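You operate a simulated robot arm through the tools that you are given. There is no shell and no other tool. Be economical: measure what you need, move in short steps, check, and stop when the job is done.

The job below is to be done with a simulated two-armed robot. You get a single attempt, and the scene is never put back.

JOB
Turn both heat knobs off, switch the press off and shut its lids.

The check looks at the end state, three seconds after you hand in, the way a careful person would. Anything else that was tipped, shoved, dropped, spilled or broken makes it a failure. Lids that push on must go on centred and level and be pressed home; caps that screw on are set level and turned clockwise until they are tight.

ROBOT AND FRAMES
Two 7-joint arms with fingered hands on one trunk, on a base that drives. Base frame: it is fixed to the floor where the robot stands at the start and does not move with it; the origin is under the middle of the robot, x ahead of it, y to its left, z up. Readings come in m, rad, newtons and seconds.
The left shoulder is at the start at [0.02, 0.123, 1.461], the right one opposite. With the tool pointing down near the work surface each hand reaches from about 0.1 to 0.44 m from the robot's upright axis, wherever it stands, measured 20 degrees to its own side. Places, roughly: left press lid [0.9, 0.2, 1.5]; left start button [0.3, 0.1, 1.1]; main switch [0.4, -0.1, 1.1]; right press lid [1, 0, 1.5]; right start button [0.4, -0.4, 1.1]; vacuum button [0.6, -0.4, 1]. Payload 2.4 kg a hand.
Tool frame (each hand has its own): the origin (TCP) lies between the finger pads and is the grasp point; the fingertips stand 0.017 m ahead of it; z points along the fingers, y is the line along which they close. The gripper opens to 0.088 m. The gripper's body begins 0.047 m behind the TCP. The gripper is a hand of 3 fingers: y runs from the thumb to the fingers, the wrist lies at [0, 0, -0.165] in the tool frame, and closing takes about 1.5 s.
Orientation is told as [roll, pitch, yaw] about the base's x, y, z axes, in that order, counted from this pose: with the fingers straight down and closing along the base's y, the tool's x points along the base's -x, its y along +y and its z along -z.

CONTROLS
- The arms move only by the tool drive_tool. It takes "left_steps", "right_steps" or both (then of equal length, played together; a hand with none holds still); each is a list of rows, each an object of numbers (a shift or turn left out is 0, a gripper value left out holds the last): "dx", "dy", "dz": the shift along the base's x, y, z in units of 30 mm (1.0 is 30 mm); "rx", "ry", "rz": the turn, a rotation vector about the base's x, y, z in units of 4 degrees (1.0 is 4 degrees). In form: [{"dx": .., "dy": .., "dz": .., "rx": .., "ry": .., "rz": ..}, ...]. A call has 1 to 20 rows; each row shifts and turns the commanded pose from where the row before left it. "left_claw" and "right_claw" are, for a hand that has rows, the finger opening in m, from 0 to 0.088, set as the call begins (left out, the last holds). A call with a number of a shift or a turn outside -1 to 1 is refused whole. A row lasts 0.2 s, in which the tool goes at most 0.05 m and 0.15 rad; a call with a longer step from one row to the next is refused whole, and so is a gripper value outside its range. Where a pose cannot be reached the arm comes as near as it can. A force on the tool above 90 N (or 10 N above the force at the start of the call, whichever is more), or a blocked arm, ends the call early, and 0.2 s more pass. Each finger travels about 0.045 m/s and halts on what it meets, pressing with about 27 N; the grip force reading is that of the motor and also rises with nothing between the fingers. The clock runs only during rows and for 0.2 s after the last one: add rows that do not move to give the fingers time. It gives the time, the measured TCP pose, the force on the tool (base axes), the opening and the grip force at its end, in the units of the frame above (readings bear some noise), with the torque about the TCP (base axes, N m) and any sound that the robot's microphone picked up.
- Cameras (640 x 400 px; columns grow to the right, rows downward): "scene" is now at [0.0389, -0.0181, 1.8977]; the picture's right is [-0.28, -0.96, 0.00], its down [-0.86, 0.26, -0.44] and it looks along [0.42, -0.13, -0.90] (base axes); focal length 272 px, centre (320, 200). "left" rides on the left gripper at [-0.052, 0.004, -0.066] in its tool frame; the picture's right is [-0.08, -1.00, 0.00], its down [0.78, -0.07, -0.62] and it looks along [0.62, -0.05, 0.78] (tool axes); focal length 243 px, centre (320, 200). "right" rides on the right gripper at [0.052, 0.004, -0.066] in its tool frame; the picture's right is [-0.08, 1.00, 0.00], its down [-0.78, -0.07, -0.62] and it looks along [-0.62, -0.05, 0.78] (tool axes); focal length 243 px, centre (320, 200). There is no depth. A picture from a camera that has moved, and an enlarged one, comes with that camera's place and axes in the base frame and with its lens.
- snapshot(camera): a new picture of that camera. It takes no simulated time.
- move_column(by): slides the trunk up (or, below 0, down) by that many m; the arms and the scene camera ride with it, the base frame stays. It gives what a move gives, with no picture.
- base_move(legs): drives the robot by 1 to 6 legs, each [ahead, left, turn to the left] in m, m and rad, along the robot's own axes; the way and the turn of a leg run together, so that a leg with both is an arc; at most 1.5 m and 3.142 rad a leg. The arms and the cameras ride along, it lands a little off, and it stops where it bumps. It gives what a move gives.
- curl_fingers(finger1, finger2, thumb_bend, hand): sets how far each is bent, from 0 (flat) to 100 (curled in); at 30 the hand is open as for a grip, at 70 the pads meet at the TCP. One left out holds its place. A second passes; each finger stops where it meets its share of the squeeze, and holds until it gets a number again. A gripper value or a shape takes the hand back. It gives what a move gives, with no picture; readings hold the bend of each and the force on the fingers (four entries, about 0 where the hand has none), thumb and palm.
- preshape(shape, hand): the hand has 3 fingers and takes this shape, open, in about a second: jaw (thumb against the fingers, like two jaws); tri (thumb and two fingers); tip (a fingertip pinch); poke (one finger out to press); point (the index stretched); flat (the hand flat); cup (the hand cupped); fist (a fist). The gripper value then closes the fingers along that shape, each until it touches; the sizes above hold for jaw. It gives what a move gives, with no picture.
- pan_tilt(pan, tilt): turns the head with the scene camera to pan (to the left, within 2.094 rad either way) and tilt (down, from -0.506 to 1.204), counted from straight ahead of the robot. It gives what a move gives.
- zoom(camera, box): a new picture of the part [left, top, right, bottom] of that camera's present view, enlarged. It takes no simulated time.
- finish_job(): hands the job in; it is judged then, once.

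Work in short steps. Places have to be worked out from the pictures, the camera data and where the tool is seen: move nearer, look again, correct. Check each grasp and each placing, and mend what went wrong. You have 120 turns and 108 pictures in all, those below and enlarged ones among them. Open the grippers and draw the arms clear of the work before you hand the job in, unless the task says otherwise.

The tools are called after "Emit:" as name(argument=value, ...) on one line, values as JSON. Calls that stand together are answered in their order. drive_tool: Moves the arms, as the interface text tells. Its arguments: {"type":"object","properties":{"left_steps":{"type":"array","items":{"type":"object","properties":{"dx":{"type":"number"},"dy":{"type":"number"},"dz":{"type":"number"},"rx":{"type":"number"},"ry":{"type":"number"},"rz":{"type":"number"}}}},"left_claw":{"type":"number"},"right_steps":{"type":"array","items":{"type":"object","properties":{"dx":{"type":"number"},"dy":{"type":"number"},"dz":{"type":"number"},"rx":{"type":"number"},"ry":{"type":"number"},"rz":{"type":"number"}}}},"right_claw":{"type":"number"}},"required":[]} The other tools are called the same way: move_column (by) slides the trunk up or down; preshape (shape, hand) gives the hand a shape; curl_fingers (finger1, finger2, thumb_bend, hand) moves the fingers one by one; base_move (legs) drives the base; pan_tilt (pan, tilt) turns the head that bears the scene camera; snapshot (camera) takes a picture; zoom (camera, box) takes an enlarged picture of a part of a camera's view; finish_job () hands the job in.

At the start:

```text
clock: 0.0
left_tcp_pos: [0.3265, 0.0013, 1.4565]
left_tool_rot: [-0.001, 0.001, 0.001]
left_force: [0.3, 0.1, -0.3]
left_wrist_torque: [0.03, 0.0, -0.02]
left_opening: 0.0875
left_grip_force: 0.0
left_shape: jaw
left_bend: [30.0, 30.0, 30.0]
left_finger forces: [0.1, 0.0, 0.0, 0.1, 0.0, 0.0]
right_tcp_pos: [0.2542, -0.2461, 1.368]
right_tool_rot: [0.0, -0.001, -0.001]
right_force: [-0.9, -0.3, 0.1]
right_wrist_torque: [0.0, 0.01, -0.01]
right_opening: 0.088
right_grip_force: 0.0
right_shape: jaw
right_bend: [30.0, 30.0, 30.0]
right_finger forces: [0.1, 0.1, 0.0, 0.1, 0.1, 0.0]
trunk travel left (down, up): [-0.675, 0.155]
robot x, y, heading: [-0.0014, -0.0023, -0.002]
head pan, tilt: [-0.29, 1.112]
```

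scene: 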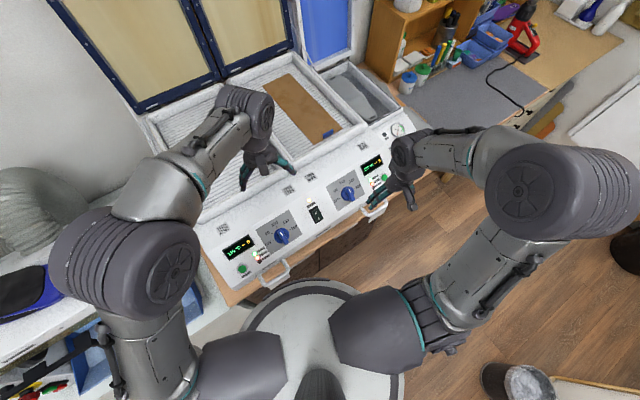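
right: 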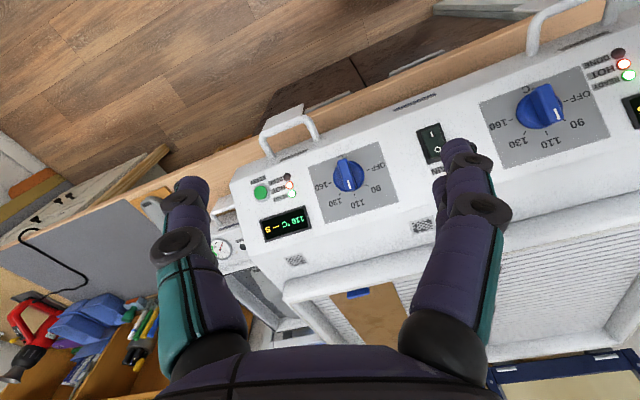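
left: 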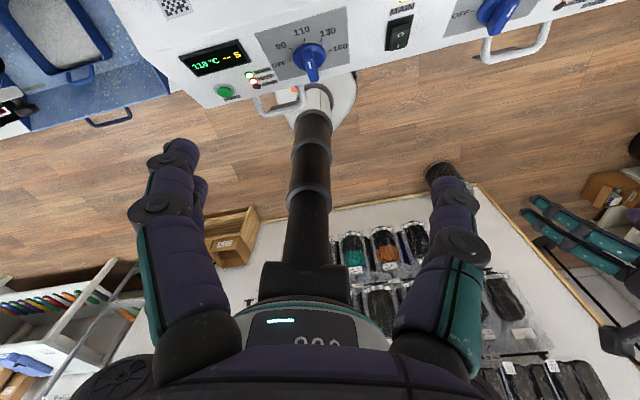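

The arms partly hide the panel; I zoom on the panel from the scene camera and look at the lids with a higher head tilt.

Emit:
zoom(camera="scene", box=[190, 110, 430, 290])

Emit:
pan_tilt(pan=0.0, tilt=0.5)

Emit:
snapshot(camera="scene")

```text
2.22 times, centred on (310, 200) of scene
camera zoom: at [0.0389, -0.0181, 1.8977], right [-0.28, -0.96, 0.0], down [-0.86, 0.26, -0.44], along [0.42, -0.13, -0.9], focal length 605 px, centre (342, 200)
```

zoom: 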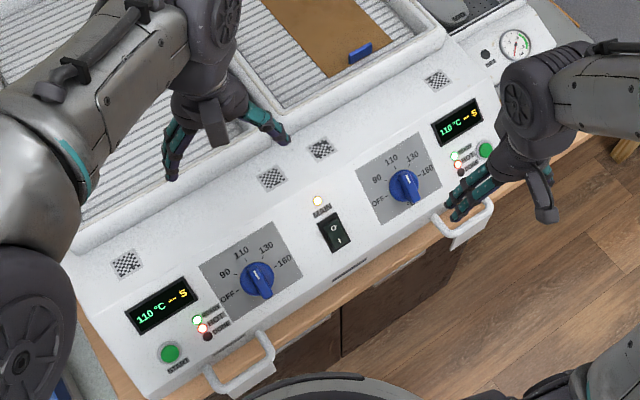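

```text
clock: 1.0
left_tcp_pos: [0.3255, 0.0011, 1.4565]
left_tool_rot: [0.001, 0.001, -0.001]
left_force: [0.0, 0.0, 0.1]
left_wrist_torque: [-0.03, -0.01, 0.02]
left_opening: 0.0878
left_grip_force: 0.0
left_shape: jaw
left_bend: [30.0, 30.0, 30.0]
left_finger forces: [0.0, 0.0, 0.1, 0.0, 0.1, 0.0]
right_tcp_pos: [0.255, -0.2461, 1.3677]
right_tool_rot: [0.001, 0.0, 0.001]
right_force: [-0.1, 0.0, -0.5]
right_wrist_torque: [0.02, -0.01, 0.04]
right_opening: 0.0879
right_grip_force: 0.0
right_shape: jaw
right_bend: [30.0, 30.0, 30.0]
right_finger forces: [0.1, 0.1, 0.0, 0.0, 0.1, 0.0]
trunk travel left (down, up): [-0.675, 0.155]
robot x, y, heading: [-0.0012, 0.0004, -0.0]
head pan, tilt: [0.0, 0.499]
```

```text
103 pictures are left
camera scene: at [0.0703, -0.0004, 1.9461], right [0.0, -1.0, 0.0], down [-0.48, 0.0, -0.88], along [0.88, 0.0, -0.48], focal length 272 px, centre (320, 200)
```

scene: 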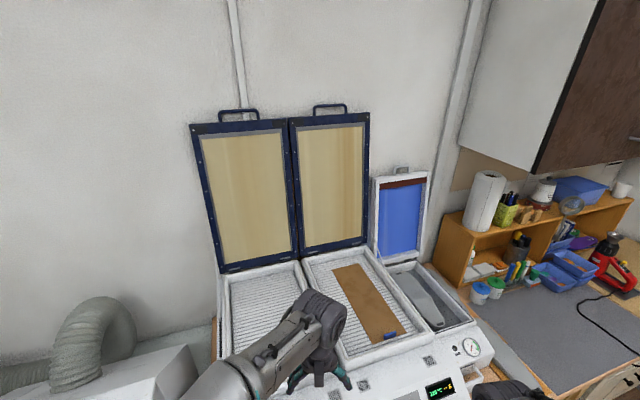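

I look closer at lids and at the knobs/switch from the wrist cameras.

Emit:
zoom(camera="scene", box=[180, 90, 500, 290])

Emit:
zoom(camera="left", box=[170, 0, 570, 130])

Emit:
zoom(camera="right", box=[240, 60, 640, 260])

Emit:
zoom(camera="scene", box=[280, 240, 520, 390])

```text
2.00 times, centred on (340, 190) of scene
camera zoom: at [0.0703, -0.0004, 1.9461], right [0.0, -1.0, 0.0], down [-0.48, 0.0, -0.88], along [0.88, 0.0, -0.48], focal length 545 px, centre (280, 220)
```

zoom: 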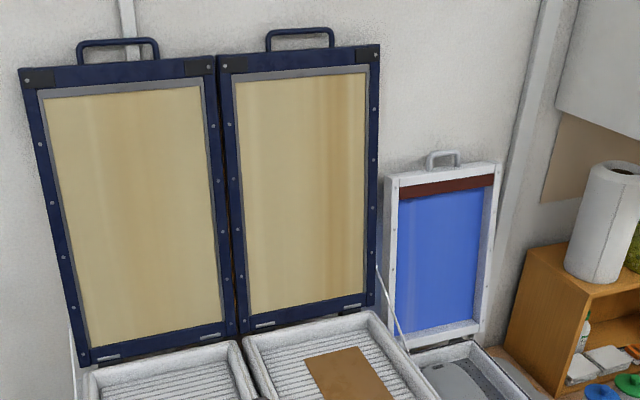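

```text
1.60 times, centred on (370, 65) of left
camera zoom: at [0.3792, 0.0052, 1.5225], right [0.08, -1.0, 0.0], down [-0.78, -0.07, 0.62], along [-0.62, -0.05, -0.78], focal length 388 px, centre (240, 416)
```

zoom: 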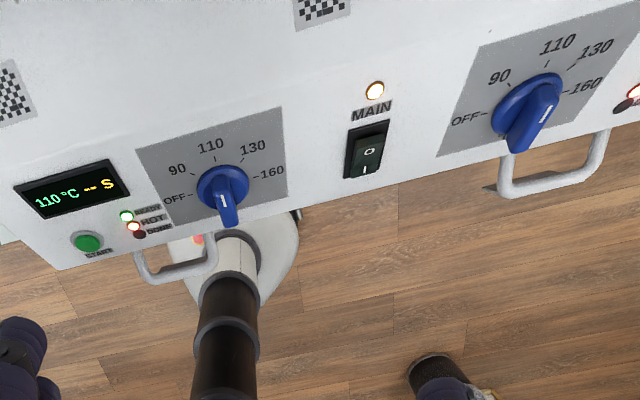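

```text
1.60 times, centred on (440, 160) of right
camera zoom: at [0.2028, -0.2401, 1.4346], right [0.08, 1.0, 0.0], down [0.78, -0.07, 0.62], along [0.62, -0.05, -0.78], focal length 388 px, centre (128, 264)
```

zoom: 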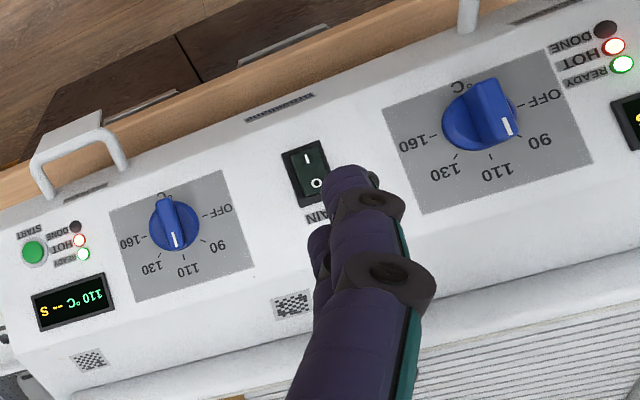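

```text
2.67 times, centred on (400, 315) of scene
camera zoom: at [0.0703, -0.0004, 1.9461], right [0.0, -1.0, 0.0], down [-0.48, 0.0, -0.88], along [0.88, 0.0, -0.48], focal length 726 px, centre (107, -107)
```

zoom: 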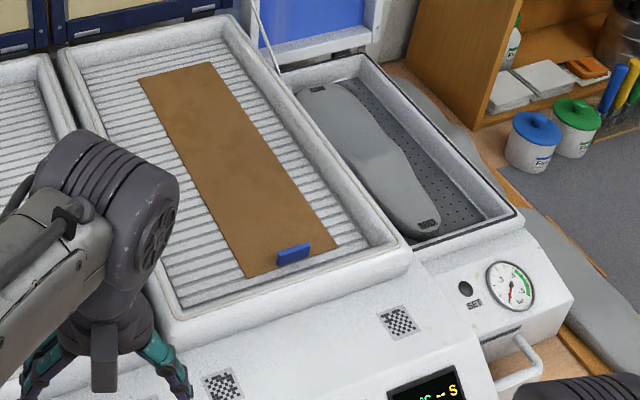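

Display and tick marks show both knobs at 110, OFF is 90° counter-clockwise. The machine is turned about 18° left of my heading. I look down to see how close the base is to the table.

Emit:
pan_tilt(pan=0.3, tilt=1.2)

Emit:
snapshot(camera="scene")

```text
clock: 2.1
left_tcp_pos: [0.3259, 0.0005, 1.4565]
left_tool_rot: [0.001, -0.001, 0.001]
left_force: [0.4, 0.2, 0.3]
left_wrist_torque: [0.03, -0.01, 0.02]
left_opening: 0.0878
left_grip_force: 0.1
left_shape: jaw
left_bend: [30.0, 30.0, 30.0]
left_finger forces: [0.0, 0.0, 0.0, 0.0, 0.0, 0.1]
right_tcp_pos: [0.2544, -0.2461, 1.3683]
right_tool_rot: [0.0, -0.001, -0.001]
right_force: [0.5, 0.5, -0.1]
right_wrist_torque: [-0.02, -0.01, 0.01]
right_opening: 0.088
right_grip_force: 0.0
right_shape: jaw
right_bend: [30.0, 30.0, 30.0]
right_finger forces: [0.1, 0.0, 0.1, 0.0, 0.0, 0.2]
trunk travel left (down, up): [-0.675, 0.155]
robot x, y, heading: [0.0006, -0.0029, -0.001]
head pan, tilt: [0.3, 1.201]
```

```text
98 pictures are left
camera scene: at [0.0328, 0.0161, 1.8925], right [0.3, -0.96, 0.0], down [-0.89, -0.28, -0.36], along [0.35, 0.11, -0.93], focal length 272 px, centre (320, 200)
```

scene: 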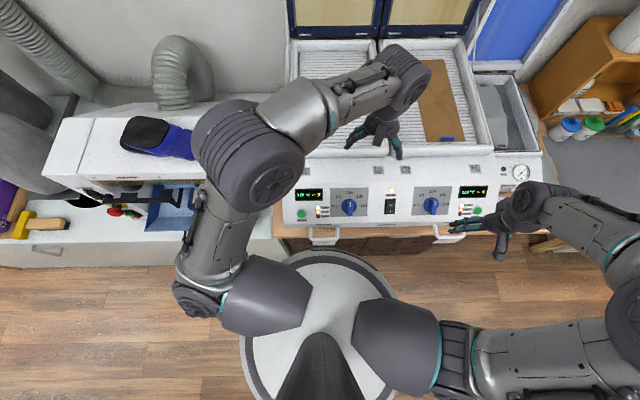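

Panned by 0.3 the machine is square to me. I turn the base to face it squarely and shift right 0.2 m, so each knob lies before its own hand.

Emit:
base_move(legs=[[0, 0, 0.312], [0, -0.2, 0]])

Emit:
pan_tilt(pan=0.0, tilt=1.2)

Emit:
snapshot(camera="scene")

Emit:
snapshot(camera="left")

Emit:
snapshot(camera="right")

```text
clock: 4.7
left_tcp_pos: [0.3731, -0.0919, 1.4563]
left_tool_rot: [0.001, 0.0, 0.315]
left_force: [-0.3, 0.4, -0.3]
left_wrist_torque: [0.0, 0.0, 0.01]
left_opening: 0.0881
left_grip_force: 0.1
left_shape: jaw
left_bend: [30.0, 30.0, 30.0]
left_finger forces: [0.1, 0.1, 0.0, 0.0, 0.0, 0.1]
right_tcp_pos: [0.3812, -0.3484, 1.3672]
right_tool_rot: [0.001, -0.001, 0.314]
right_force: [-0.2, 0.6, 0.5]
right_wrist_torque: [-0.01, 0.0, -0.03]
right_opening: 0.0878
right_grip_force: 0.0
right_shape: jaw
right_bend: [30.0, 30.0, 30.0]
right_finger forces: [0.0, 0.0, 0.1, 0.0, 0.0, 0.0]
trunk travel left (down, up): [-0.675, 0.155]
robot x, y, heading: [0.0632, -0.1942, 0.312]
head pan, tilt: [0.3, 1.201]
```

```text
clock: 5.5
left_tcp_pos: [0.3723, -0.0912, 1.4567]
left_tool_rot: [0.002, 0.0, 0.315]
left_force: [-1.1, -0.2, 0.3]
left_wrist_torque: [-0.01, -0.03, 0.01]
left_opening: 0.088
left_grip_force: 0.1
left_shape: jaw
left_bend: [30.0, 30.0, 30.0]
left_finger forces: [0.0, 0.0, 0.0, 0.0, 0.1, 0.0]
right_tcp_pos: [0.3812, -0.3469, 1.3678]
right_tool_rot: [0.0, 0.0, 0.314]
right_force: [0.0, 0.5, -0.3]
right_wrist_torque: [0.01, 0.0, 0.05]
right_opening: 0.0878
right_grip_force: 0.1
right_shape: jaw
right_bend: [30.0, 30.0, 30.0]
right_finger forces: [0.0, 0.1, 0.1, 0.0, 0.0, 0.0]
trunk travel left (down, up): [-0.675, 0.155]
robot x, y, heading: [0.0619, -0.1944, 0.311]
head pan, tilt: [0.0, 1.201]
```

```text
97 pictures are left
camera scene: at [0.0963, -0.1815, 1.8925], right [0.31, -0.95, 0.0], down [-0.89, -0.29, -0.36], along [0.34, 0.11, -0.93], focal length 272 px, centre (320, 200)
```

scene: 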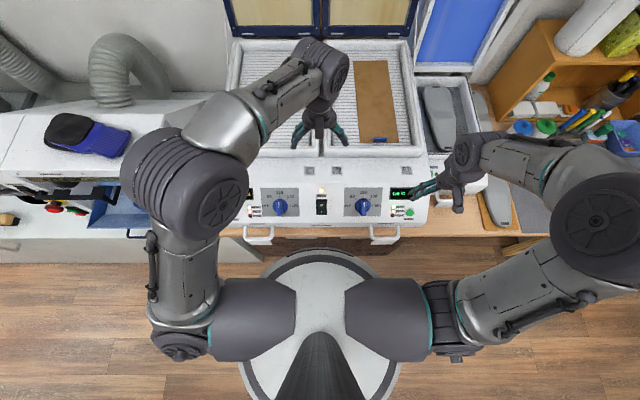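

```text
96 pictures are left
camera left: at [0.4217, -0.0706, 1.5225], right [0.39, -0.92, 0.0], down [-0.72, -0.3, 0.62], along [-0.57, -0.24, -0.78], focal length 243 px, centre (320, 200)
```

left: 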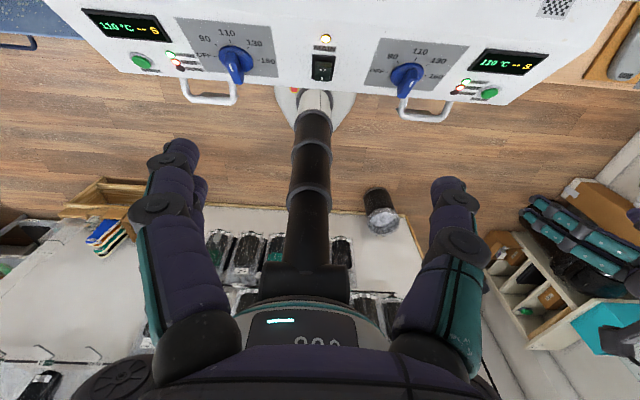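

```text
95 pictures are left
camera right: at [0.3303, -0.3581, 1.4347], right [-0.23, 0.97, 0.0], down [0.76, 0.18, 0.62], along [0.6, 0.14, -0.78], focal length 243 px, centre (320, 200)
```

right: 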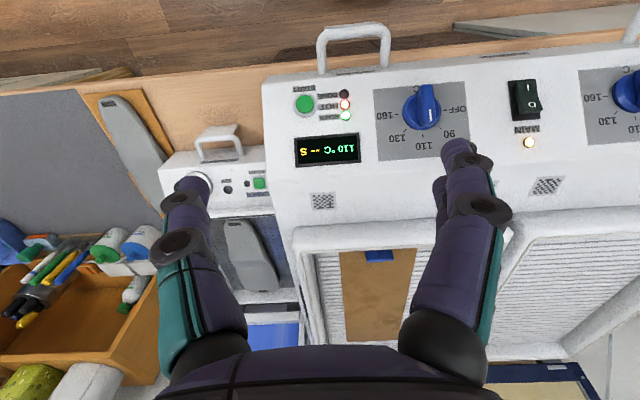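

I zoom in for measuring the knobs, switch and slope.

Emit:
zoom(camera="scene", box=[240, 150, 420, 250])

Emit:
zoom(camera="left", box=[170, 0, 470, 140])

Emit:
zoom(camera="right", box=[360, 40, 640, 215])

```text
3.56 times, centred on (330, 200) of scene
camera zoom: at [0.0963, -0.1815, 1.8925], right [0.31, -0.95, 0.0], down [-0.89, -0.29, -0.36], along [0.34, 0.11, -0.93], focal length 968 px, centre (284, 200)
```

zoom: 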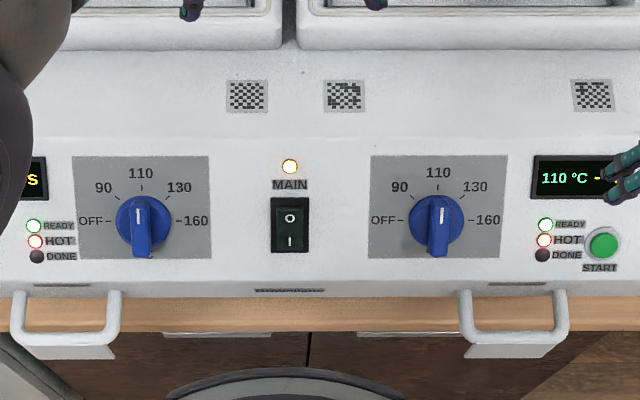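

```text
2.13 times, centred on (320, 70) of left
camera zoom: at [0.4217, -0.0706, 1.5225], right [0.39, -0.92, 0.0], down [-0.72, -0.3, 0.62], along [-0.57, -0.24, -0.78], focal length 518 px, centre (320, 477)
```

zoom: 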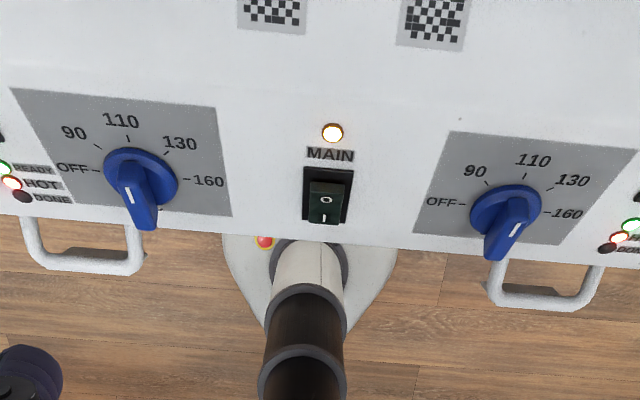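

```text
2.29 times, centred on (500, 128) of right
camera zoom: at [0.3303, -0.3581, 1.4347], right [-0.23, 0.97, 0.0], down [0.76, 0.18, 0.62], along [0.6, 0.14, -0.78], focal length 555 px, centre (-91, 366)
```

zoom: 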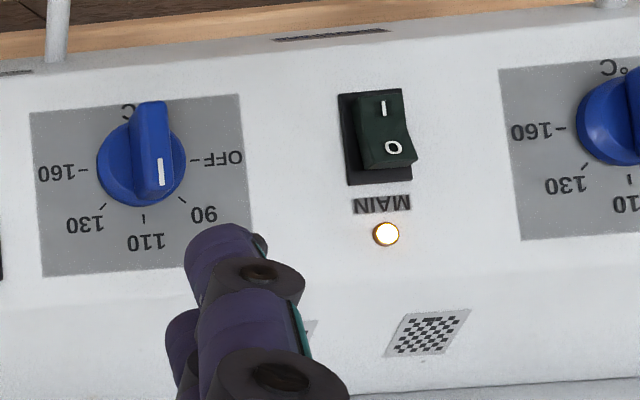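

From triangulation: panel slopes ~40°, left knob centre ≈ (f 0.313, s 0.083, z 1.123) in the machine frame (axes turned 0.312 rad), bar top ~33 mm above the panel. I tilt the left hand 40° to point along the panel normal and move over the left knob.

Emit:
drive_tool(left_steps=[{"dx": -0.35, "dy": 0.3, "dz": -0.4, "rx": 0.307, "ry": -0.952}, {"dx": -0.35, "dy": 0.3, "dz": -0.4, "rx": 0.307, "ry": -0.952}, {"dx": -0.35, "dy": 0.3, "dz": -0.4, "rx": 0.307, "ry": -0.952}, {"dx": -0.35, "dy": 0.3, "dz": -0.4, "rx": 0.307, "ry": -0.952}, {"dx": -0.35, "dy": 0.3, "dz": -0.4, "rx": 0.307, "ry": -0.952}, {"dx": -0.35, "dy": 0.3, "dz": -0.4, "rx": 0.307, "ry": -0.952}, {"dx": -0.35, "dy": 0.3, "dz": -0.4, "rx": 0.307, "ry": -0.952}, {"dx": -0.35, "dy": 0.3, "dz": -0.4, "rx": 0.307, "ry": -0.952}, {"dx": -0.35, "dy": 0.3, "dz": -0.4, "rx": 0.307, "ry": -0.952}, {"dx": -0.35, "dy": 0.3, "dz": -0.4, "rx": 0.307, "ry": -0.952}])

Emit:
snapshot(camera="left")

Emit:
snapshot(camera="scene")

```text
clock: 7.7
left_tcp_pos: [0.314, -0.003, 1.3344]
left_tool_rot: [-0.036, -0.645, 0.317]
left_force: [-1.3, 0.5, -0.1]
left_wrist_torque: [-0.01, 0.0, -0.02]
left_opening: 0.0879
left_grip_force: 0.1
left_shape: jaw
left_bend: [30.0, 30.0, 30.0]
left_finger forces: [0.1, 0.1, 0.1, 0.0, 0.1, 0.0]
left hand out of reach, approached as far as the arm can: row 7, 8, 9, 10
right_tcp_pos: [0.3819, -0.3481, 1.3668]
right_tool_rot: [0.0, 0.001, 0.314]
right_force: [0.0, -0.4, -0.3]
right_wrist_torque: [-0.01, 0.0, 0.04]
right_opening: 0.088
right_grip_force: 0.0
right_shape: jaw
right_bend: [30.0, 30.0, 30.0]
right_finger forces: [0.1, 0.1, 0.0, 0.0, 0.0, 0.1]
trunk travel left (down, up): [-0.675, 0.155]
robot x, y, heading: [0.0598, -0.1908, 0.313]
head pan, tilt: [0.0, 1.201]
```

```text
91 pictures are left
camera left: at [0.3152, 0.0039, 1.4184], right [0.35, -0.93, 0.08], down [-0.93, -0.35, 0.03], along [0.0, -0.09, -1.0], focal length 243 px, centre (320, 200)
```

left: 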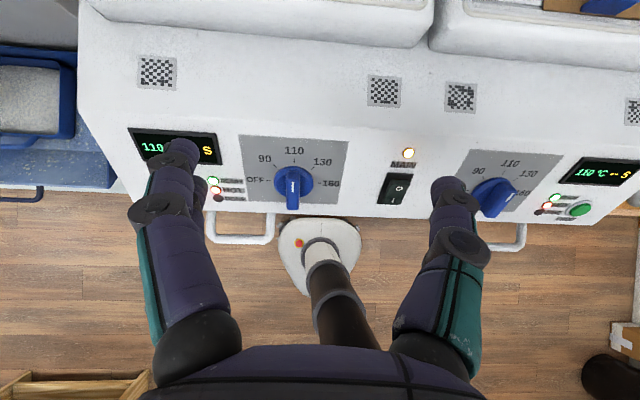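

```text
90 pictures are left
camera scene: at [0.0971, -0.1823, 1.8924], right [0.31, -0.95, 0.0], down [-0.89, -0.29, -0.36], along [0.34, 0.11, -0.93], focal length 272 px, centre (320, 200)
```

scene: 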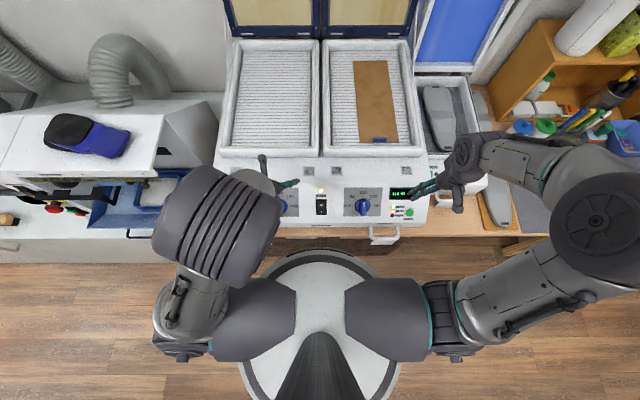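

The arm folds up too close to the body with that tilt; I back the base off 0.17 m, then re-read.

Emit:
base_move(legs=[[-0.17, 0, 0]])

```text
clock: 9.2
left_tcp_pos: [0.1521, -0.056, 1.3356]
left_tool_rot: [-0.038, -0.646, 0.319]
left_force: [0.6, -0.2, -0.7]
left_wrist_torque: [0.01, 0.01, 0.0]
left_opening: 0.088
left_grip_force: 0.0
left_shape: jaw
left_bend: [30.0, 30.0, 30.0]
left_finger forces: [0.0, 0.0, 0.1, 0.1, 0.0, 0.0]
right_tcp_pos: [0.2197, -0.401, 1.3677]
right_tool_rot: [-0.001, 0.0, 0.315]
right_force: [-0.6, -0.5, -0.2]
right_wrist_torque: [-0.05, -0.02, 0.03]
right_opening: 0.088
right_grip_force: 0.1
right_shape: jaw
right_bend: [30.0, 30.0, 30.0]
right_finger forces: [0.0, 0.1, 0.0, 0.0, 0.0, 0.1]
trunk travel left (down, up): [-0.675, 0.155]
robot x, y, heading: [-0.0989, -0.2441, 0.317]
head pan, tilt: [0.0, 1.201]
```

Now move forward and check the pose.

Emit:
drive_tool(left_steps=[{"dx": 0.75, "dy": 0.25}, {"dx": 0.75, "dy": 0.25}, {"dx": 0.75, "dy": 0.25}, {"dx": 0.75, "dy": 0.25}, {"dz": -0.5}, {"dz": -0.5}])

Emit:
snapshot(camera="left")

```text
clock: 10.6
left_tcp_pos: [0.2434, -0.0246, 1.3063]
left_tool_rot: [-0.038, -0.642, 0.321]
left_force: [-0.3, -1.1, 1.4]
left_wrist_torque: [0.0, 0.03, 0.02]
left_opening: 0.0881
left_grip_force: 0.0
left_shape: jaw
left_bend: [30.0, 30.0, 30.0]
left_finger forces: [0.0, 0.1, 0.0, 0.0, 0.0, 0.0]
right_tcp_pos: [0.2214, -0.399, 1.3675]
right_tool_rot: [-0.001, 0.002, 0.315]
right_force: [0.3, -0.7, 0.3]
right_wrist_torque: [-0.03, 0.01, -0.01]
right_opening: 0.088
right_grip_force: 0.2
right_shape: jaw
right_bend: [30.0, 30.0, 30.0]
right_finger forces: [0.0, 0.1, 0.1, 0.0, 0.1, 0.1]
trunk travel left (down, up): [-0.675, 0.155]
robot x, y, heading: [-0.0972, -0.2454, 0.32]
head pan, tilt: [0.0, 1.201]
```

```text
89 pictures are left
camera left: at [0.2451, -0.0181, 1.3893], right [0.36, -0.93, 0.08], down [-0.93, -0.35, 0.03], along [0.0, -0.09, -1.0], focal length 243 px, centre (320, 200)
```

left: 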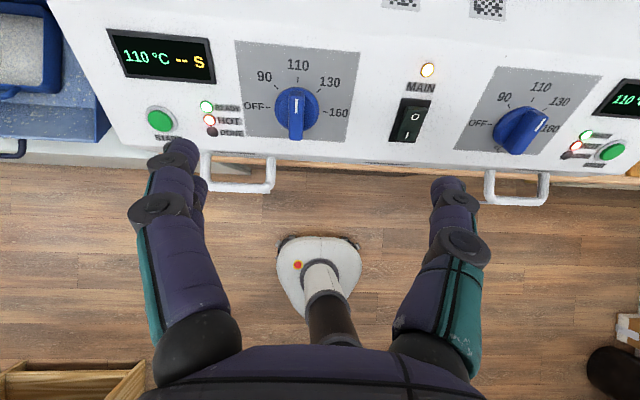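

Reachable now; the camera confirms the knob at (f 0.315, s 0.085). I go to the pre-grasp 10 cm out along the normal.

Emit:
drive_tool(left_steps=[{"dx": 0.16, "dy": 0.17, "dz": -0.88}, {"dx": 0.16, "dy": 0.17, "dz": -0.88}, {"dx": 0.16, "dy": 0.17, "dz": -0.88}, {"dx": 0.16, "dy": 0.17, "dz": -0.88}, {}])

Emit:
snapshot(camera="left")

```text
clock: 11.8
left_tcp_pos: [0.2633, -0.0055, 1.1995]
left_tool_rot: [-0.037, -0.645, 0.321]
left_force: [-0.2, 0.3, 0.4]
left_wrist_torque: [-0.02, -0.02, -0.02]
left_opening: 0.0879
left_grip_force: 0.0
left_shape: jaw
left_bend: [30.0, 30.0, 30.0]
left_finger forces: [0.0, 0.0, 0.1, 0.0, 0.0, 0.1]
right_tcp_pos: [0.2193, -0.4013, 1.3666]
right_tool_rot: [0.0, 0.0, 0.316]
right_force: [0.7, -0.5, -0.2]
right_wrist_torque: [0.02, 0.01, 0.03]
right_opening: 0.0877
right_grip_force: 0.1
right_shape: jaw
right_bend: [30.0, 30.0, 30.0]
right_finger forces: [0.1, 0.0, 0.0, 0.1, 0.1, 0.0]
trunk travel left (down, up): [-0.675, 0.155]
robot x, y, heading: [-0.0988, -0.2444, 0.318]
head pan, tilt: [0.0, 1.201]
```

```text
88 pictures are left
camera left: at [0.2638, 0.0017, 1.2829], right [0.36, -0.93, 0.08], down [-0.93, -0.36, 0.03], along [0.0, -0.09, -1.0], focal length 243 px, centre (320, 200)
```

left: 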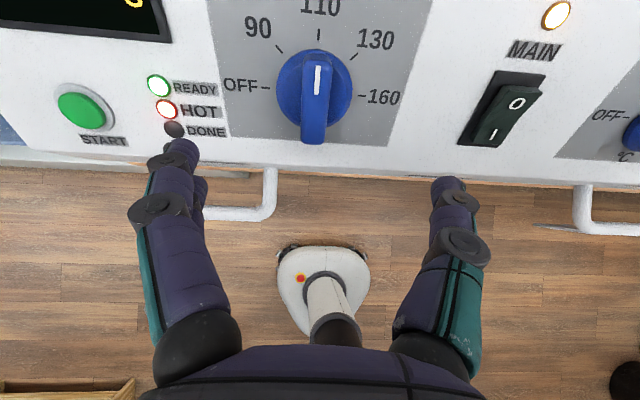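

Well aligned. Advance to grip depth (tips just above the knob's skirt) and then look.

Emit:
drive_tool(left_steps=[{"dx": 0.3, "dy": 0.1, "dz": -0.32}, {"dx": 0.3, "dy": 0.1, "dz": -0.32}, {"dx": 0.3, "dy": 0.1, "dz": -0.32}, {"dx": 0.27, "dy": 0.08, "dz": -0.32}, {"dx": 0.25, "dy": 0.08, "dz": -0.3}, {}], left_claw=0.07)

Emit:
snapshot(camera="left")

```text
clock: 13.2
left_tcp_pos: [0.3051, 0.009, 1.1523]
left_tool_rot: [-0.038, -0.643, 0.319]
left_force: [-0.1, 0.5, 0.1]
left_wrist_torque: [0.01, 0.01, 0.01]
left_opening: 0.0703
left_grip_force: 0.1
left_shape: jaw
left_bend: [59.0, 59.0, 55.0]
left_finger forces: [0.0, 0.1, 0.0, 0.0, 0.0, 0.0]
right_tcp_pos: [0.2195, -0.4002, 1.3674]
right_tool_rot: [0.0, 0.001, 0.315]
right_force: [-0.2, 0.7, 0.3]
right_wrist_torque: [-0.01, 0.0, -0.02]
right_opening: 0.0881
right_grip_force: 0.0
right_shape: jaw
right_bend: [30.0, 30.0, 30.0]
right_finger forces: [0.1, 0.0, 0.0, 0.0, 0.1, 0.1]
trunk travel left (down, up): [-0.675, 0.155]
robot x, y, heading: [-0.095, -0.2476, 0.314]
head pan, tilt: [0.0, 1.201]
```

```text
87 pictures are left
camera left: at [0.3061, 0.0169, 1.2359], right [0.36, -0.93, 0.08], down [-0.93, -0.35, 0.03], along [0.0, -0.09, -1.0], focal length 243 px, centre (320, 200)
```

left: 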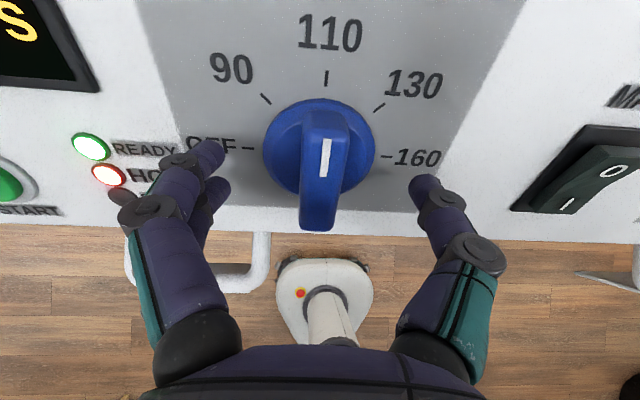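

Centred on the bar. Go 5 mm deeper and close.

Emit:
drive_tool(left_steps=[{"dx": 0.1, "dy": 0.03, "dz": -0.13}, {}])

Emit:
drive_tool(left_steps=[{}, {}, {}, {}, {}, {}, {}, {}], left_claw=0.0)

Emit:
snapshot(camera="left")

```text
clock: 13.8
left_tcp_pos: [0.3076, 0.0102, 1.1477]
left_tool_rot: [-0.038, -0.644, 0.319]
left_force: [-1.2, 0.3, 0.9]
left_wrist_torque: [0.0, -0.06, 0.0]
left_opening: 0.0702
left_grip_force: 0.1
left_shape: jaw
left_bend: [59.0, 59.0, 55.0]
left_finger forces: [0.0, 0.0, 0.0, 0.1, 0.0, 0.0]
right_tcp_pos: [0.2201, -0.4002, 1.3677]
right_tool_rot: [0.001, 0.002, 0.316]
right_force: [-0.5, 0.0, 0.9]
right_wrist_torque: [0.03, 0.01, -0.02]
right_opening: 0.0881
right_grip_force: 0.0
right_shape: jaw
right_bend: [30.0, 30.0, 30.0]
right_finger forces: [0.1, 0.1, 0.1, 0.0, 0.0, 0.0]
trunk travel left (down, up): [-0.675, 0.155]
robot x, y, heading: [-0.0961, -0.2469, 0.317]
head pan, tilt: [0.0, 1.201]
```

```text
clock: 15.6
left_tcp_pos: [0.3063, 0.0108, 1.1486]
left_tool_rot: [-0.04, -0.646, 0.32]
left_force: [-5.5, 3.5, 6.6]
left_wrist_torque: [0.23, 0.01, 0.19]
left_opening: 0.0299
left_grip_force: 27.5
left_shape: jaw
left_bend: [75.0, 74.0, 70.0]
left_finger forces: [17.1, 13.9, 0.0, 0.0, 22.4, 0.1]
right_tcp_pos: [0.2183, -0.4007, 1.3684]
right_tool_rot: [-0.002, 0.002, 0.315]
right_force: [0.2, 0.9, -0.2]
right_wrist_torque: [0.02, 0.01, 0.0]
right_opening: 0.088
right_grip_force: 0.1
right_shape: jaw
right_bend: [30.0, 30.0, 30.0]
right_finger forces: [0.0, 0.1, 0.0, 0.0, 0.0, 0.0]
trunk travel left (down, up): [-0.675, 0.155]
robot x, y, heading: [-0.0998, -0.2443, 0.319]
head pan, tilt: [0.0, 1.201]
```

```text
86 pictures are left
camera left: at [0.3078, 0.0176, 1.2325], right [0.36, -0.93, 0.08], down [-0.93, -0.36, 0.03], along [0.0, -0.09, -1.0], focal length 243 px, centre (320, 200)
```

left: 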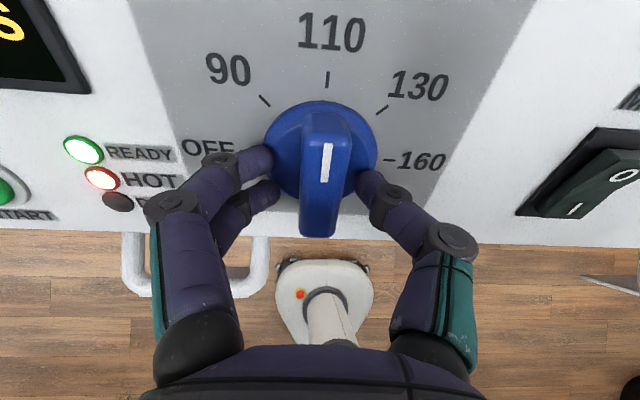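

Gripped with about 30 mm opening. I turn counter-clockwise about the panel normal, 24° first.

Emit:
drive_tool(left_steps=[{"rx": -0.612, "ry": -0.197, "rz": 0.766}, {"rx": -0.612, "ry": -0.197, "rz": 0.766}, {"rx": -0.612, "ry": -0.197, "rz": 0.766}, {"rx": -0.612, "ry": -0.197, "rz": 0.766}, {"rx": -0.612, "ry": -0.197, "rz": 0.766}, {"rx": -0.612, "ry": -0.197, "rz": 0.766}])

Emit:
snapshot(camera="left")

```text
clock: 17.0
left_tcp_pos: [0.3075, 0.0091, 1.1492]
left_tool_rot: [-0.355, -0.575, 0.828]
left_force: [-0.4, 1.6, 12.6]
left_wrist_torque: [0.07, -0.19, -0.01]
left_opening: 0.0298
left_grip_force: 27.1
left_shape: jaw
left_bend: [75.0, 74.0, 70.0]
left_finger forces: [15.5, 11.8, 0.1, 0.0, 27.1, 0.1]
right_tcp_pos: [0.219, -0.4001, 1.3677]
right_tool_rot: [-0.001, -0.001, 0.315]
right_force: [-0.6, 0.4, -0.4]
right_wrist_torque: [0.0, -0.02, 0.0]
right_opening: 0.0879
right_grip_force: 0.0
right_shape: jaw
right_bend: [30.0, 30.0, 30.0]
right_finger forces: [0.0, 0.1, 0.1, 0.1, 0.0, 0.1]
trunk travel left (down, up): [-0.675, 0.155]
robot x, y, heading: [-0.0996, -0.2468, 0.32]
head pan, tilt: [0.0, 1.201]
```

```text
85 pictures are left
camera left: at [0.2953, 0.0356, 1.2273], right [0.61, -0.72, 0.34], down [-0.78, -0.62, 0.08], along [0.15, -0.31, -0.94], focal length 243 px, centre (320, 200)
```

left: 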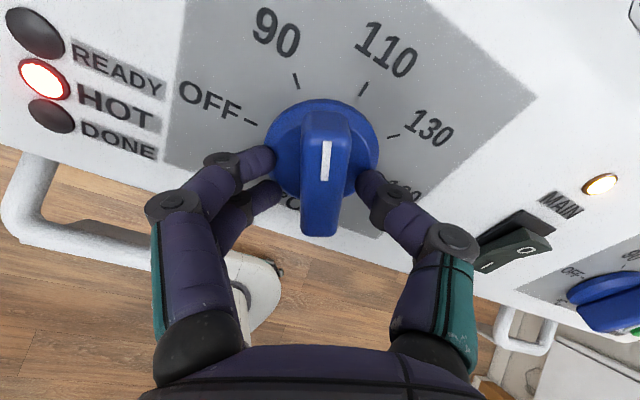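

The knob turns with the hand. Continue 32° more.

Emit:
drive_tool(left_steps=[{"rx": -0.612, "ry": -0.197, "rz": 0.766}, {"rx": -0.612, "ry": -0.197, "rz": 0.766}, {"rx": -0.612, "ry": -0.197, "rz": 0.766}, {"rx": -0.612, "ry": -0.197, "rz": 0.766}, {"rx": -0.612, "ry": -0.197, "rz": 0.766}, {"rx": -0.612, "ry": -0.197, "rz": 0.766}, {"rx": -0.612, "ry": -0.197, "rz": 0.766}, {"rx": -0.612, "ry": -0.197, "rz": 0.766}])

Emit:
snapshot(camera="left")

```text
clock: 18.8
left_tcp_pos: [0.3066, 0.0083, 1.149]
left_tool_rot: [-0.635, -0.318, 1.378]
left_force: [0.8, -4.1, 6.7]
left_wrist_torque: [-0.04, -0.38, -0.14]
left_opening: 0.0289
left_grip_force: 27.0
left_shape: jaw
left_bend: [74.0, 74.0, 70.0]
left_finger forces: [11.7, 11.1, 0.1, 0.0, 31.0, 0.0]
right_tcp_pos: [0.2193, -0.4014, 1.3686]
right_tool_rot: [-0.002, -0.002, 0.315]
right_force: [0.0, 0.2, 0.1]
right_wrist_torque: [-0.01, 0.0, 0.0]
right_opening: 0.0878
right_grip_force: 0.1
right_shape: jaw
right_bend: [30.0, 30.0, 30.0]
right_finger forces: [0.1, 0.1, 0.0, 0.0, 0.0, 0.1]
trunk travel left (down, up): [-0.675, 0.155]
robot x, y, heading: [-0.0961, -0.2453, 0.318]
head pan, tilt: [0.0, 1.201]
```

```text
84 pictures are left
camera left: at [0.2726, 0.0493, 1.2127], right [0.77, -0.26, 0.59], down [-0.48, -0.83, 0.27], along [0.42, -0.49, -0.76], focal length 243 px, centre (320, 200)
```

left: 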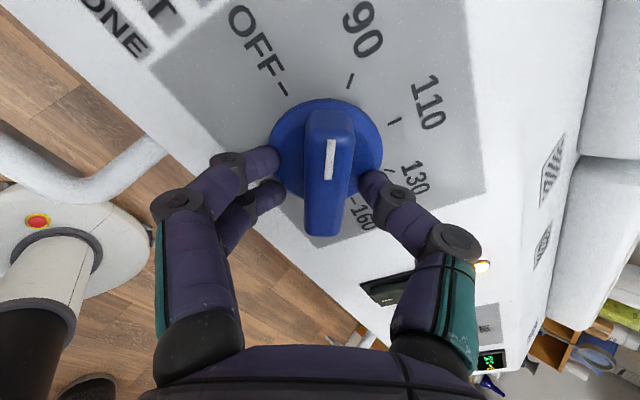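

Tick now between 90 and OFF. 34° more.

Emit:
drive_tool(left_steps=[{"rx": -0.612, "ry": -0.197, "rz": 0.766}, {"rx": -0.612, "ry": -0.197, "rz": 0.766}, {"rx": -0.612, "ry": -0.197, "rz": 0.766}, {"rx": -0.612, "ry": -0.197, "rz": 0.766}, {"rx": -0.612, "ry": -0.197, "rz": 0.766}, {"rx": -0.612, "ry": -0.197, "rz": 0.766}, {"rx": -0.612, "ry": -0.197, "rz": 0.766}, {"rx": -0.612, "ry": -0.197, "rz": 0.766}, {"rx": -0.3, "ry": -0.1, "rz": 0.38}])

Emit:
snapshot(camera="left")

```text
clock: 20.8
left_tcp_pos: [0.3081, 0.0081, 1.1486]
left_tool_rot: [-0.735, 0.045, 1.849]
left_force: [3.9, -10.2, 12.9]
left_wrist_torque: [0.4, -0.24, -0.61]
left_opening: 0.0286
left_grip_force: 26.7
left_shape: jaw
left_bend: [74.0, 74.0, 70.0]
left_finger forces: [11.6, 9.7, 0.1, 0.0, 38.8, 0.0]
right_tcp_pos: [0.2198, -0.4028, 1.3681]
right_tool_rot: [0.002, 0.0, 0.315]
right_force: [-0.1, -0.7, 0.9]
right_wrist_torque: [-0.01, -0.02, -0.02]
right_opening: 0.088
right_grip_force: 0.0
right_shape: jaw
right_bend: [30.0, 30.0, 30.0]
right_finger forces: [0.0, 0.0, 0.1, 0.1, 0.1, 0.0]
trunk travel left (down, up): [-0.675, 0.155]
robot x, y, heading: [-0.0976, -0.2427, 0.318]
head pan, tilt: [0.0, 1.201]
```

```text
83 pictures are left
camera left: at [0.248, 0.0456, 1.1922], right [0.68, 0.31, 0.66], down [-0.14, -0.83, 0.54], along [0.72, -0.46, -0.52], focal length 243 px, centre (320, 200)
```

left: 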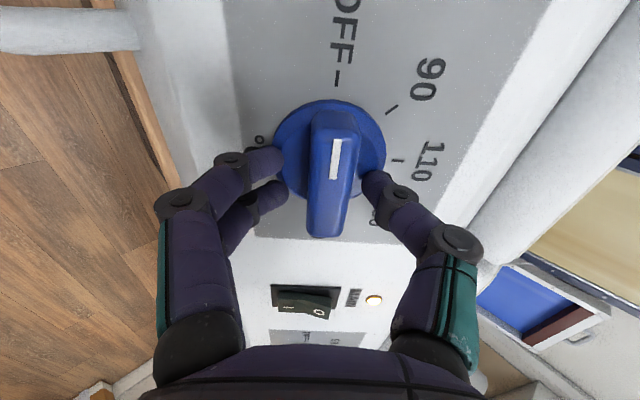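

Tick points at OFF and torque indicates the stop. Release and back off along the normal.

Emit:
drive_tool(left_steps=[{}, {}, {}, {}, {}], left_claw=0.075)

Emit:
drive_tool(left_steps=[{"dx": -0.4, "dy": -0.13, "dz": 0.5}, {"dx": -0.4, "dy": -0.13, "dz": 0.5}, {"dx": -0.4, "dy": -0.13, "dz": 0.5}, {"dx": -0.4, "dy": -0.13, "dz": 0.5}, {"dx": -0.4, "dy": -0.13, "dz": 0.5}, {"dx": -0.4, "dy": -0.13, "dz": 0.5}])

Emit:
snapshot(camera="left")

Emit:
snapshot(camera="scene")

```text
clock: 22.0
left_tcp_pos: [0.3078, 0.0105, 1.1467]
left_tool_rot: [-0.732, 0.045, 1.851]
left_force: [-1.1, -0.3, -0.5]
left_wrist_torque: [0.0, 0.01, -0.01]
left_opening: 0.075
left_grip_force: 0.1
left_shape: jaw
left_bend: [54.0, 54.0, 49.0]
left_finger forces: [0.1, 0.0, 0.0, 0.0, 0.0, 0.0]
right_tcp_pos: [0.2214, -0.3989, 1.3673]
right_tool_rot: [0.0, 0.0, 0.316]
right_force: [0.2, 0.0, 0.5]
right_wrist_torque: [0.01, -0.01, 0.01]
right_opening: 0.0876
right_grip_force: 0.0
right_shape: jaw
right_bend: [30.0, 30.0, 30.0]
right_finger forces: [0.1, 0.0, 0.1, 0.0, 0.1, 0.0]
trunk travel left (down, up): [-0.675, 0.155]
robot x, y, heading: [-0.0974, -0.2467, 0.318]
head pan, tilt: [0.0, 1.201]
```

```text
clock: 23.4
left_tcp_pos: [0.2351, -0.0142, 1.238]
left_tool_rot: [-0.734, 0.046, 1.854]
left_force: [0.2, -0.2, 0.7]
left_wrist_torque: [0.0, -0.03, 0.0]
left_opening: 0.075
left_grip_force: 0.1
left_shape: jaw
left_bend: [54.0, 54.0, 49.0]
left_finger forces: [0.0, 0.0, 0.0, 0.0, 0.1, 0.0]
right_tcp_pos: [0.2202, -0.3999, 1.3679]
right_tool_rot: [0.0, 0.001, 0.316]
right_force: [-0.8, 0.4, -0.5]
right_wrist_torque: [0.03, -0.05, 0.03]
right_opening: 0.0879
right_grip_force: 0.1
right_shape: jaw
right_bend: [30.0, 30.0, 30.0]
right_finger forces: [0.1, 0.0, 0.1, 0.1, 0.0, 0.0]
trunk travel left (down, up): [-0.675, 0.155]
robot x, y, heading: [-0.0987, -0.2446, 0.315]
head pan, tilt: [0.0, 1.201]
```

```text
82 pictures are left
camera left: at [0.1752, 0.0241, 1.2811], right [0.68, 0.32, 0.66], down [-0.14, -0.83, 0.54], along [0.72, -0.46, -0.52], focal length 243 px, centre (320, 200)
```

left: 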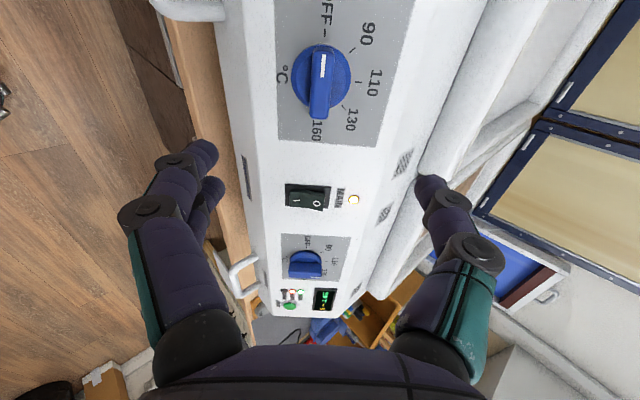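

```text
81 pictures are left
camera scene: at [-0.065, -0.2343, 1.8925], right [0.31, -0.95, 0.0], down [-0.89, -0.29, -0.36], along [0.34, 0.11, -0.93], focal length 272 px, centre (320, 200)
```

scene: 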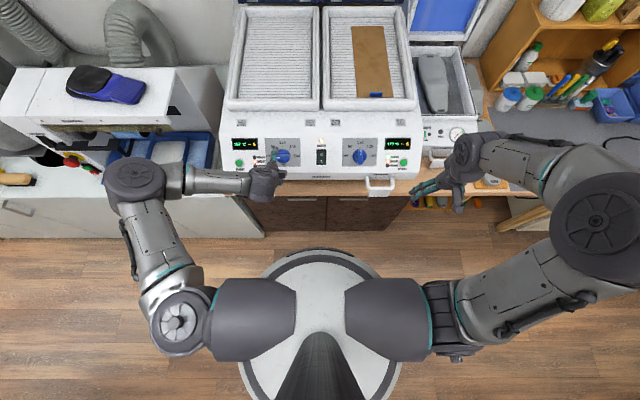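

Left knob reads OFF. The left-arm motion works well, so I'll repeat it on the right knob: untwist the hand, then shift the base right 0.249 m.

Emit:
drive_tool(left_steps=[{"rx": 0.796, "ry": 0.256, "rz": -0.996}, {"rx": 0.796, "ry": 0.256, "rz": -0.996}, {"rx": 0.796, "ry": 0.256, "rz": -0.996}, {"rx": 0.796, "ry": 0.256, "rz": -0.996}, {"rx": 0.796, "ry": 0.256, "rz": -0.996}, {"rx": 0.796, "ry": 0.256, "rz": -0.996}, {"rx": 0.796, "ry": 0.256, "rz": -0.996}, {"rx": 0.796, "ry": 0.256, "rz": -0.996}, {"rx": 0.796, "ry": 0.256, "rz": -0.996}, {"rx": 0.796, "ry": 0.256, "rz": -0.996}, {"rx": 0.796, "ry": 0.256, "rz": -0.996}, {"rx": 0.796, "ry": 0.256, "rz": -0.996}, {"rx": 0.796, "ry": 0.256, "rz": -0.996}, {"rx": 0.796, "ry": 0.256, "rz": -0.996}, {"rx": 0.796, "ry": 0.256, "rz": -0.996}, {"rx": 0.796, "ry": 0.256, "rz": -0.996}, {"rx": 0.796, "ry": 0.256, "rz": -0.996}, {"rx": 0.24, "ry": 0.08, "rz": -0.3}])

Emit:
base_move(legs=[[0, -0.249, 0]])

Emit:
snapshot(camera="left")

Emit:
snapshot(camera="scene")

```text
clock: 27.2
left_tcp_pos: [0.2358, -0.0137, 1.2386]
left_tool_rot: [-0.04, -0.645, 0.321]
left_force: [-0.6, 0.0, -0.2]
left_wrist_torque: [0.04, 0.04, -0.01]
left_opening: 0.0751
left_grip_force: 0.0
left_shape: jaw
left_bend: [54.0, 54.0, 49.0]
left_finger forces: [0.0, 0.0, 0.1, 0.1, 0.1, 0.0]
right_tcp_pos: [0.2209, -0.4014, 1.3677]
right_tool_rot: [-0.001, 0.0, 0.315]
right_force: [-1.0, 0.1, 0.0]
right_wrist_torque: [0.0, 0.01, 0.03]
right_opening: 0.0875
right_grip_force: 0.1
right_shape: jaw
right_bend: [30.0, 30.0, 30.0]
right_finger forces: [0.0, 0.1, 0.1, 0.0, 0.1, 0.1]
trunk travel left (down, up): [-0.675, 0.155]
robot x, y, heading: [-0.0974, -0.248, 0.317]
head pan, tilt: [0.0, 1.201]
```

```text
clock: 29.0
left_tcp_pos: [0.3121, -0.2504, 1.2379]
left_tool_rot: [-0.04, -0.644, 0.319]
left_force: [-0.5, 0.9, -0.1]
left_wrist_torque: [0.05, 0.01, 0.03]
left_opening: 0.0749
left_grip_force: 0.2
left_shape: jaw
left_bend: [54.0, 54.0, 49.0]
left_finger forces: [0.0, 0.0, 0.1, 0.0, 0.0, 0.0]
right_tcp_pos: [0.2964, -0.6359, 1.3668]
right_tool_rot: [0.001, -0.001, 0.314]
right_force: [0.4, 0.8, -0.7]
right_wrist_torque: [0.01, -0.01, -0.03]
right_opening: 0.0881
right_grip_force: 0.1
right_shape: jaw
right_bend: [30.0, 30.0, 30.0]
right_finger forces: [0.0, 0.1, 0.0, 0.0, 0.0, 0.0]
trunk travel left (down, up): [-0.675, 0.155]
robot x, y, heading: [-0.0163, -0.4818, 0.312]
head pan, tilt: [0.0, 1.201]
```

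```text
80 pictures are left
camera left: at [0.3133, -0.2431, 1.3216], right [0.35, -0.93, 0.08], down [-0.94, -0.35, 0.03], along [0.0, -0.09, -1.0], focal length 243 px, centre (320, 200)
```

left: 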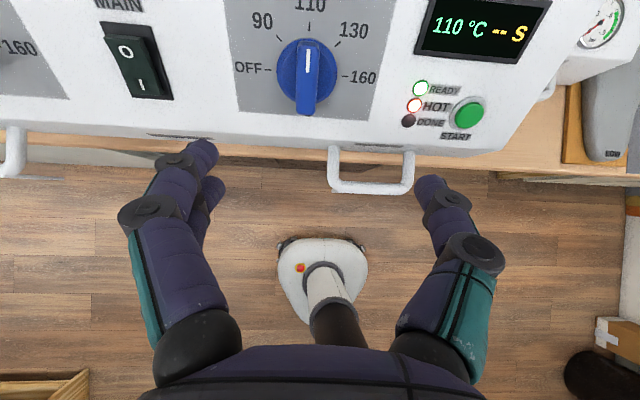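

```text
79 pictures are left
camera scene: at [0.0121, -0.4704, 1.8924], right [0.31, -0.95, 0.0], down [-0.89, -0.29, -0.36], along [0.34, 0.11, -0.93], focal length 272 px, centre (320, 200)
```

scene: 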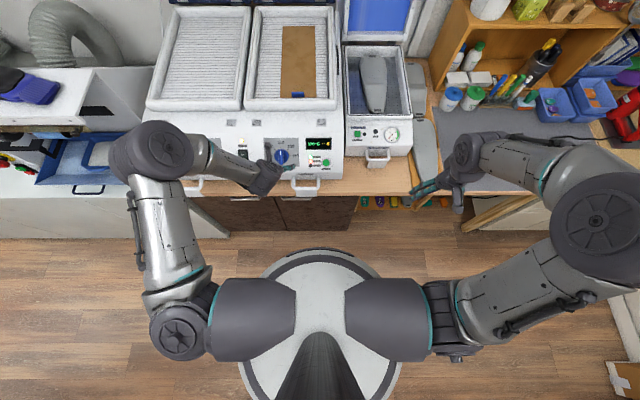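

Right knob seen at (f 0.317, s 0.329). Go to its pre-grasp, and look.

Emit:
drive_tool(left_steps=[{"dx": 0.29, "dy": 0.14, "dz": -0.43}, {"dx": 0.29, "dy": 0.14, "dz": -0.43}, {"dx": 0.29, "dy": 0.14, "dz": -0.42}, {"dx": 0.3, "dy": 0.1, "dz": -0.32}, {"dx": 0.3, "dy": 0.1, "dz": -0.32}, {}])

Emit:
snapshot(camera="left")

```text
clock: 30.4
left_tcp_pos: [0.3549, -0.2323, 1.1797]
left_tool_rot: [-0.042, -0.645, 0.32]
left_force: [-0.5, -0.3, 0.8]
left_wrist_torque: [-0.01, 0.04, 0.01]
left_opening: 0.075
left_grip_force: 0.1
left_shape: jaw
left_bend: [54.0, 54.0, 49.0]
left_finger forces: [0.0, 0.1, 0.0, 0.1, 0.1, 0.0]
right_tcp_pos: [0.2968, -0.6353, 1.3683]
right_tool_rot: [0.0, 0.0, 0.314]
right_force: [0.3, -0.6, -0.1]
right_wrist_torque: [-0.04, -0.02, 0.0]
right_opening: 0.0879
right_grip_force: 0.1
right_shape: jaw
right_bend: [30.0, 30.0, 30.0]
right_finger forces: [0.1, 0.0, 0.1, 0.1, 0.0, 0.0]
trunk travel left (down, up): [-0.675, 0.155]
robot x, y, heading: [-0.0196, -0.4802, 0.317]
head pan, tilt: [0.0, 1.201]
```

```text
78 pictures are left
camera left: at [0.3566, -0.2255, 1.2639], right [0.35, -0.93, 0.08], down [-0.94, -0.35, 0.03], along [0.0, -0.09, -1.0], focal length 243 px, centre (320, 200)
```

left: 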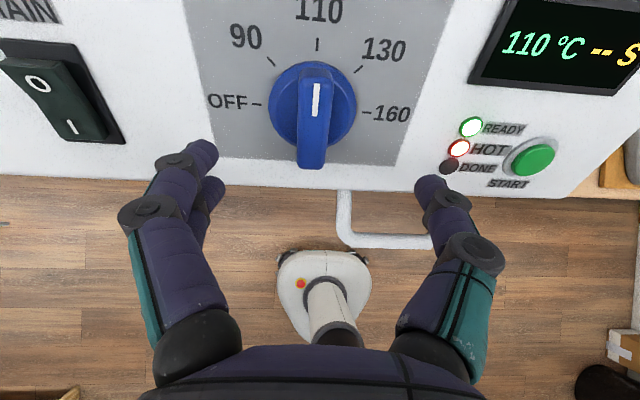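

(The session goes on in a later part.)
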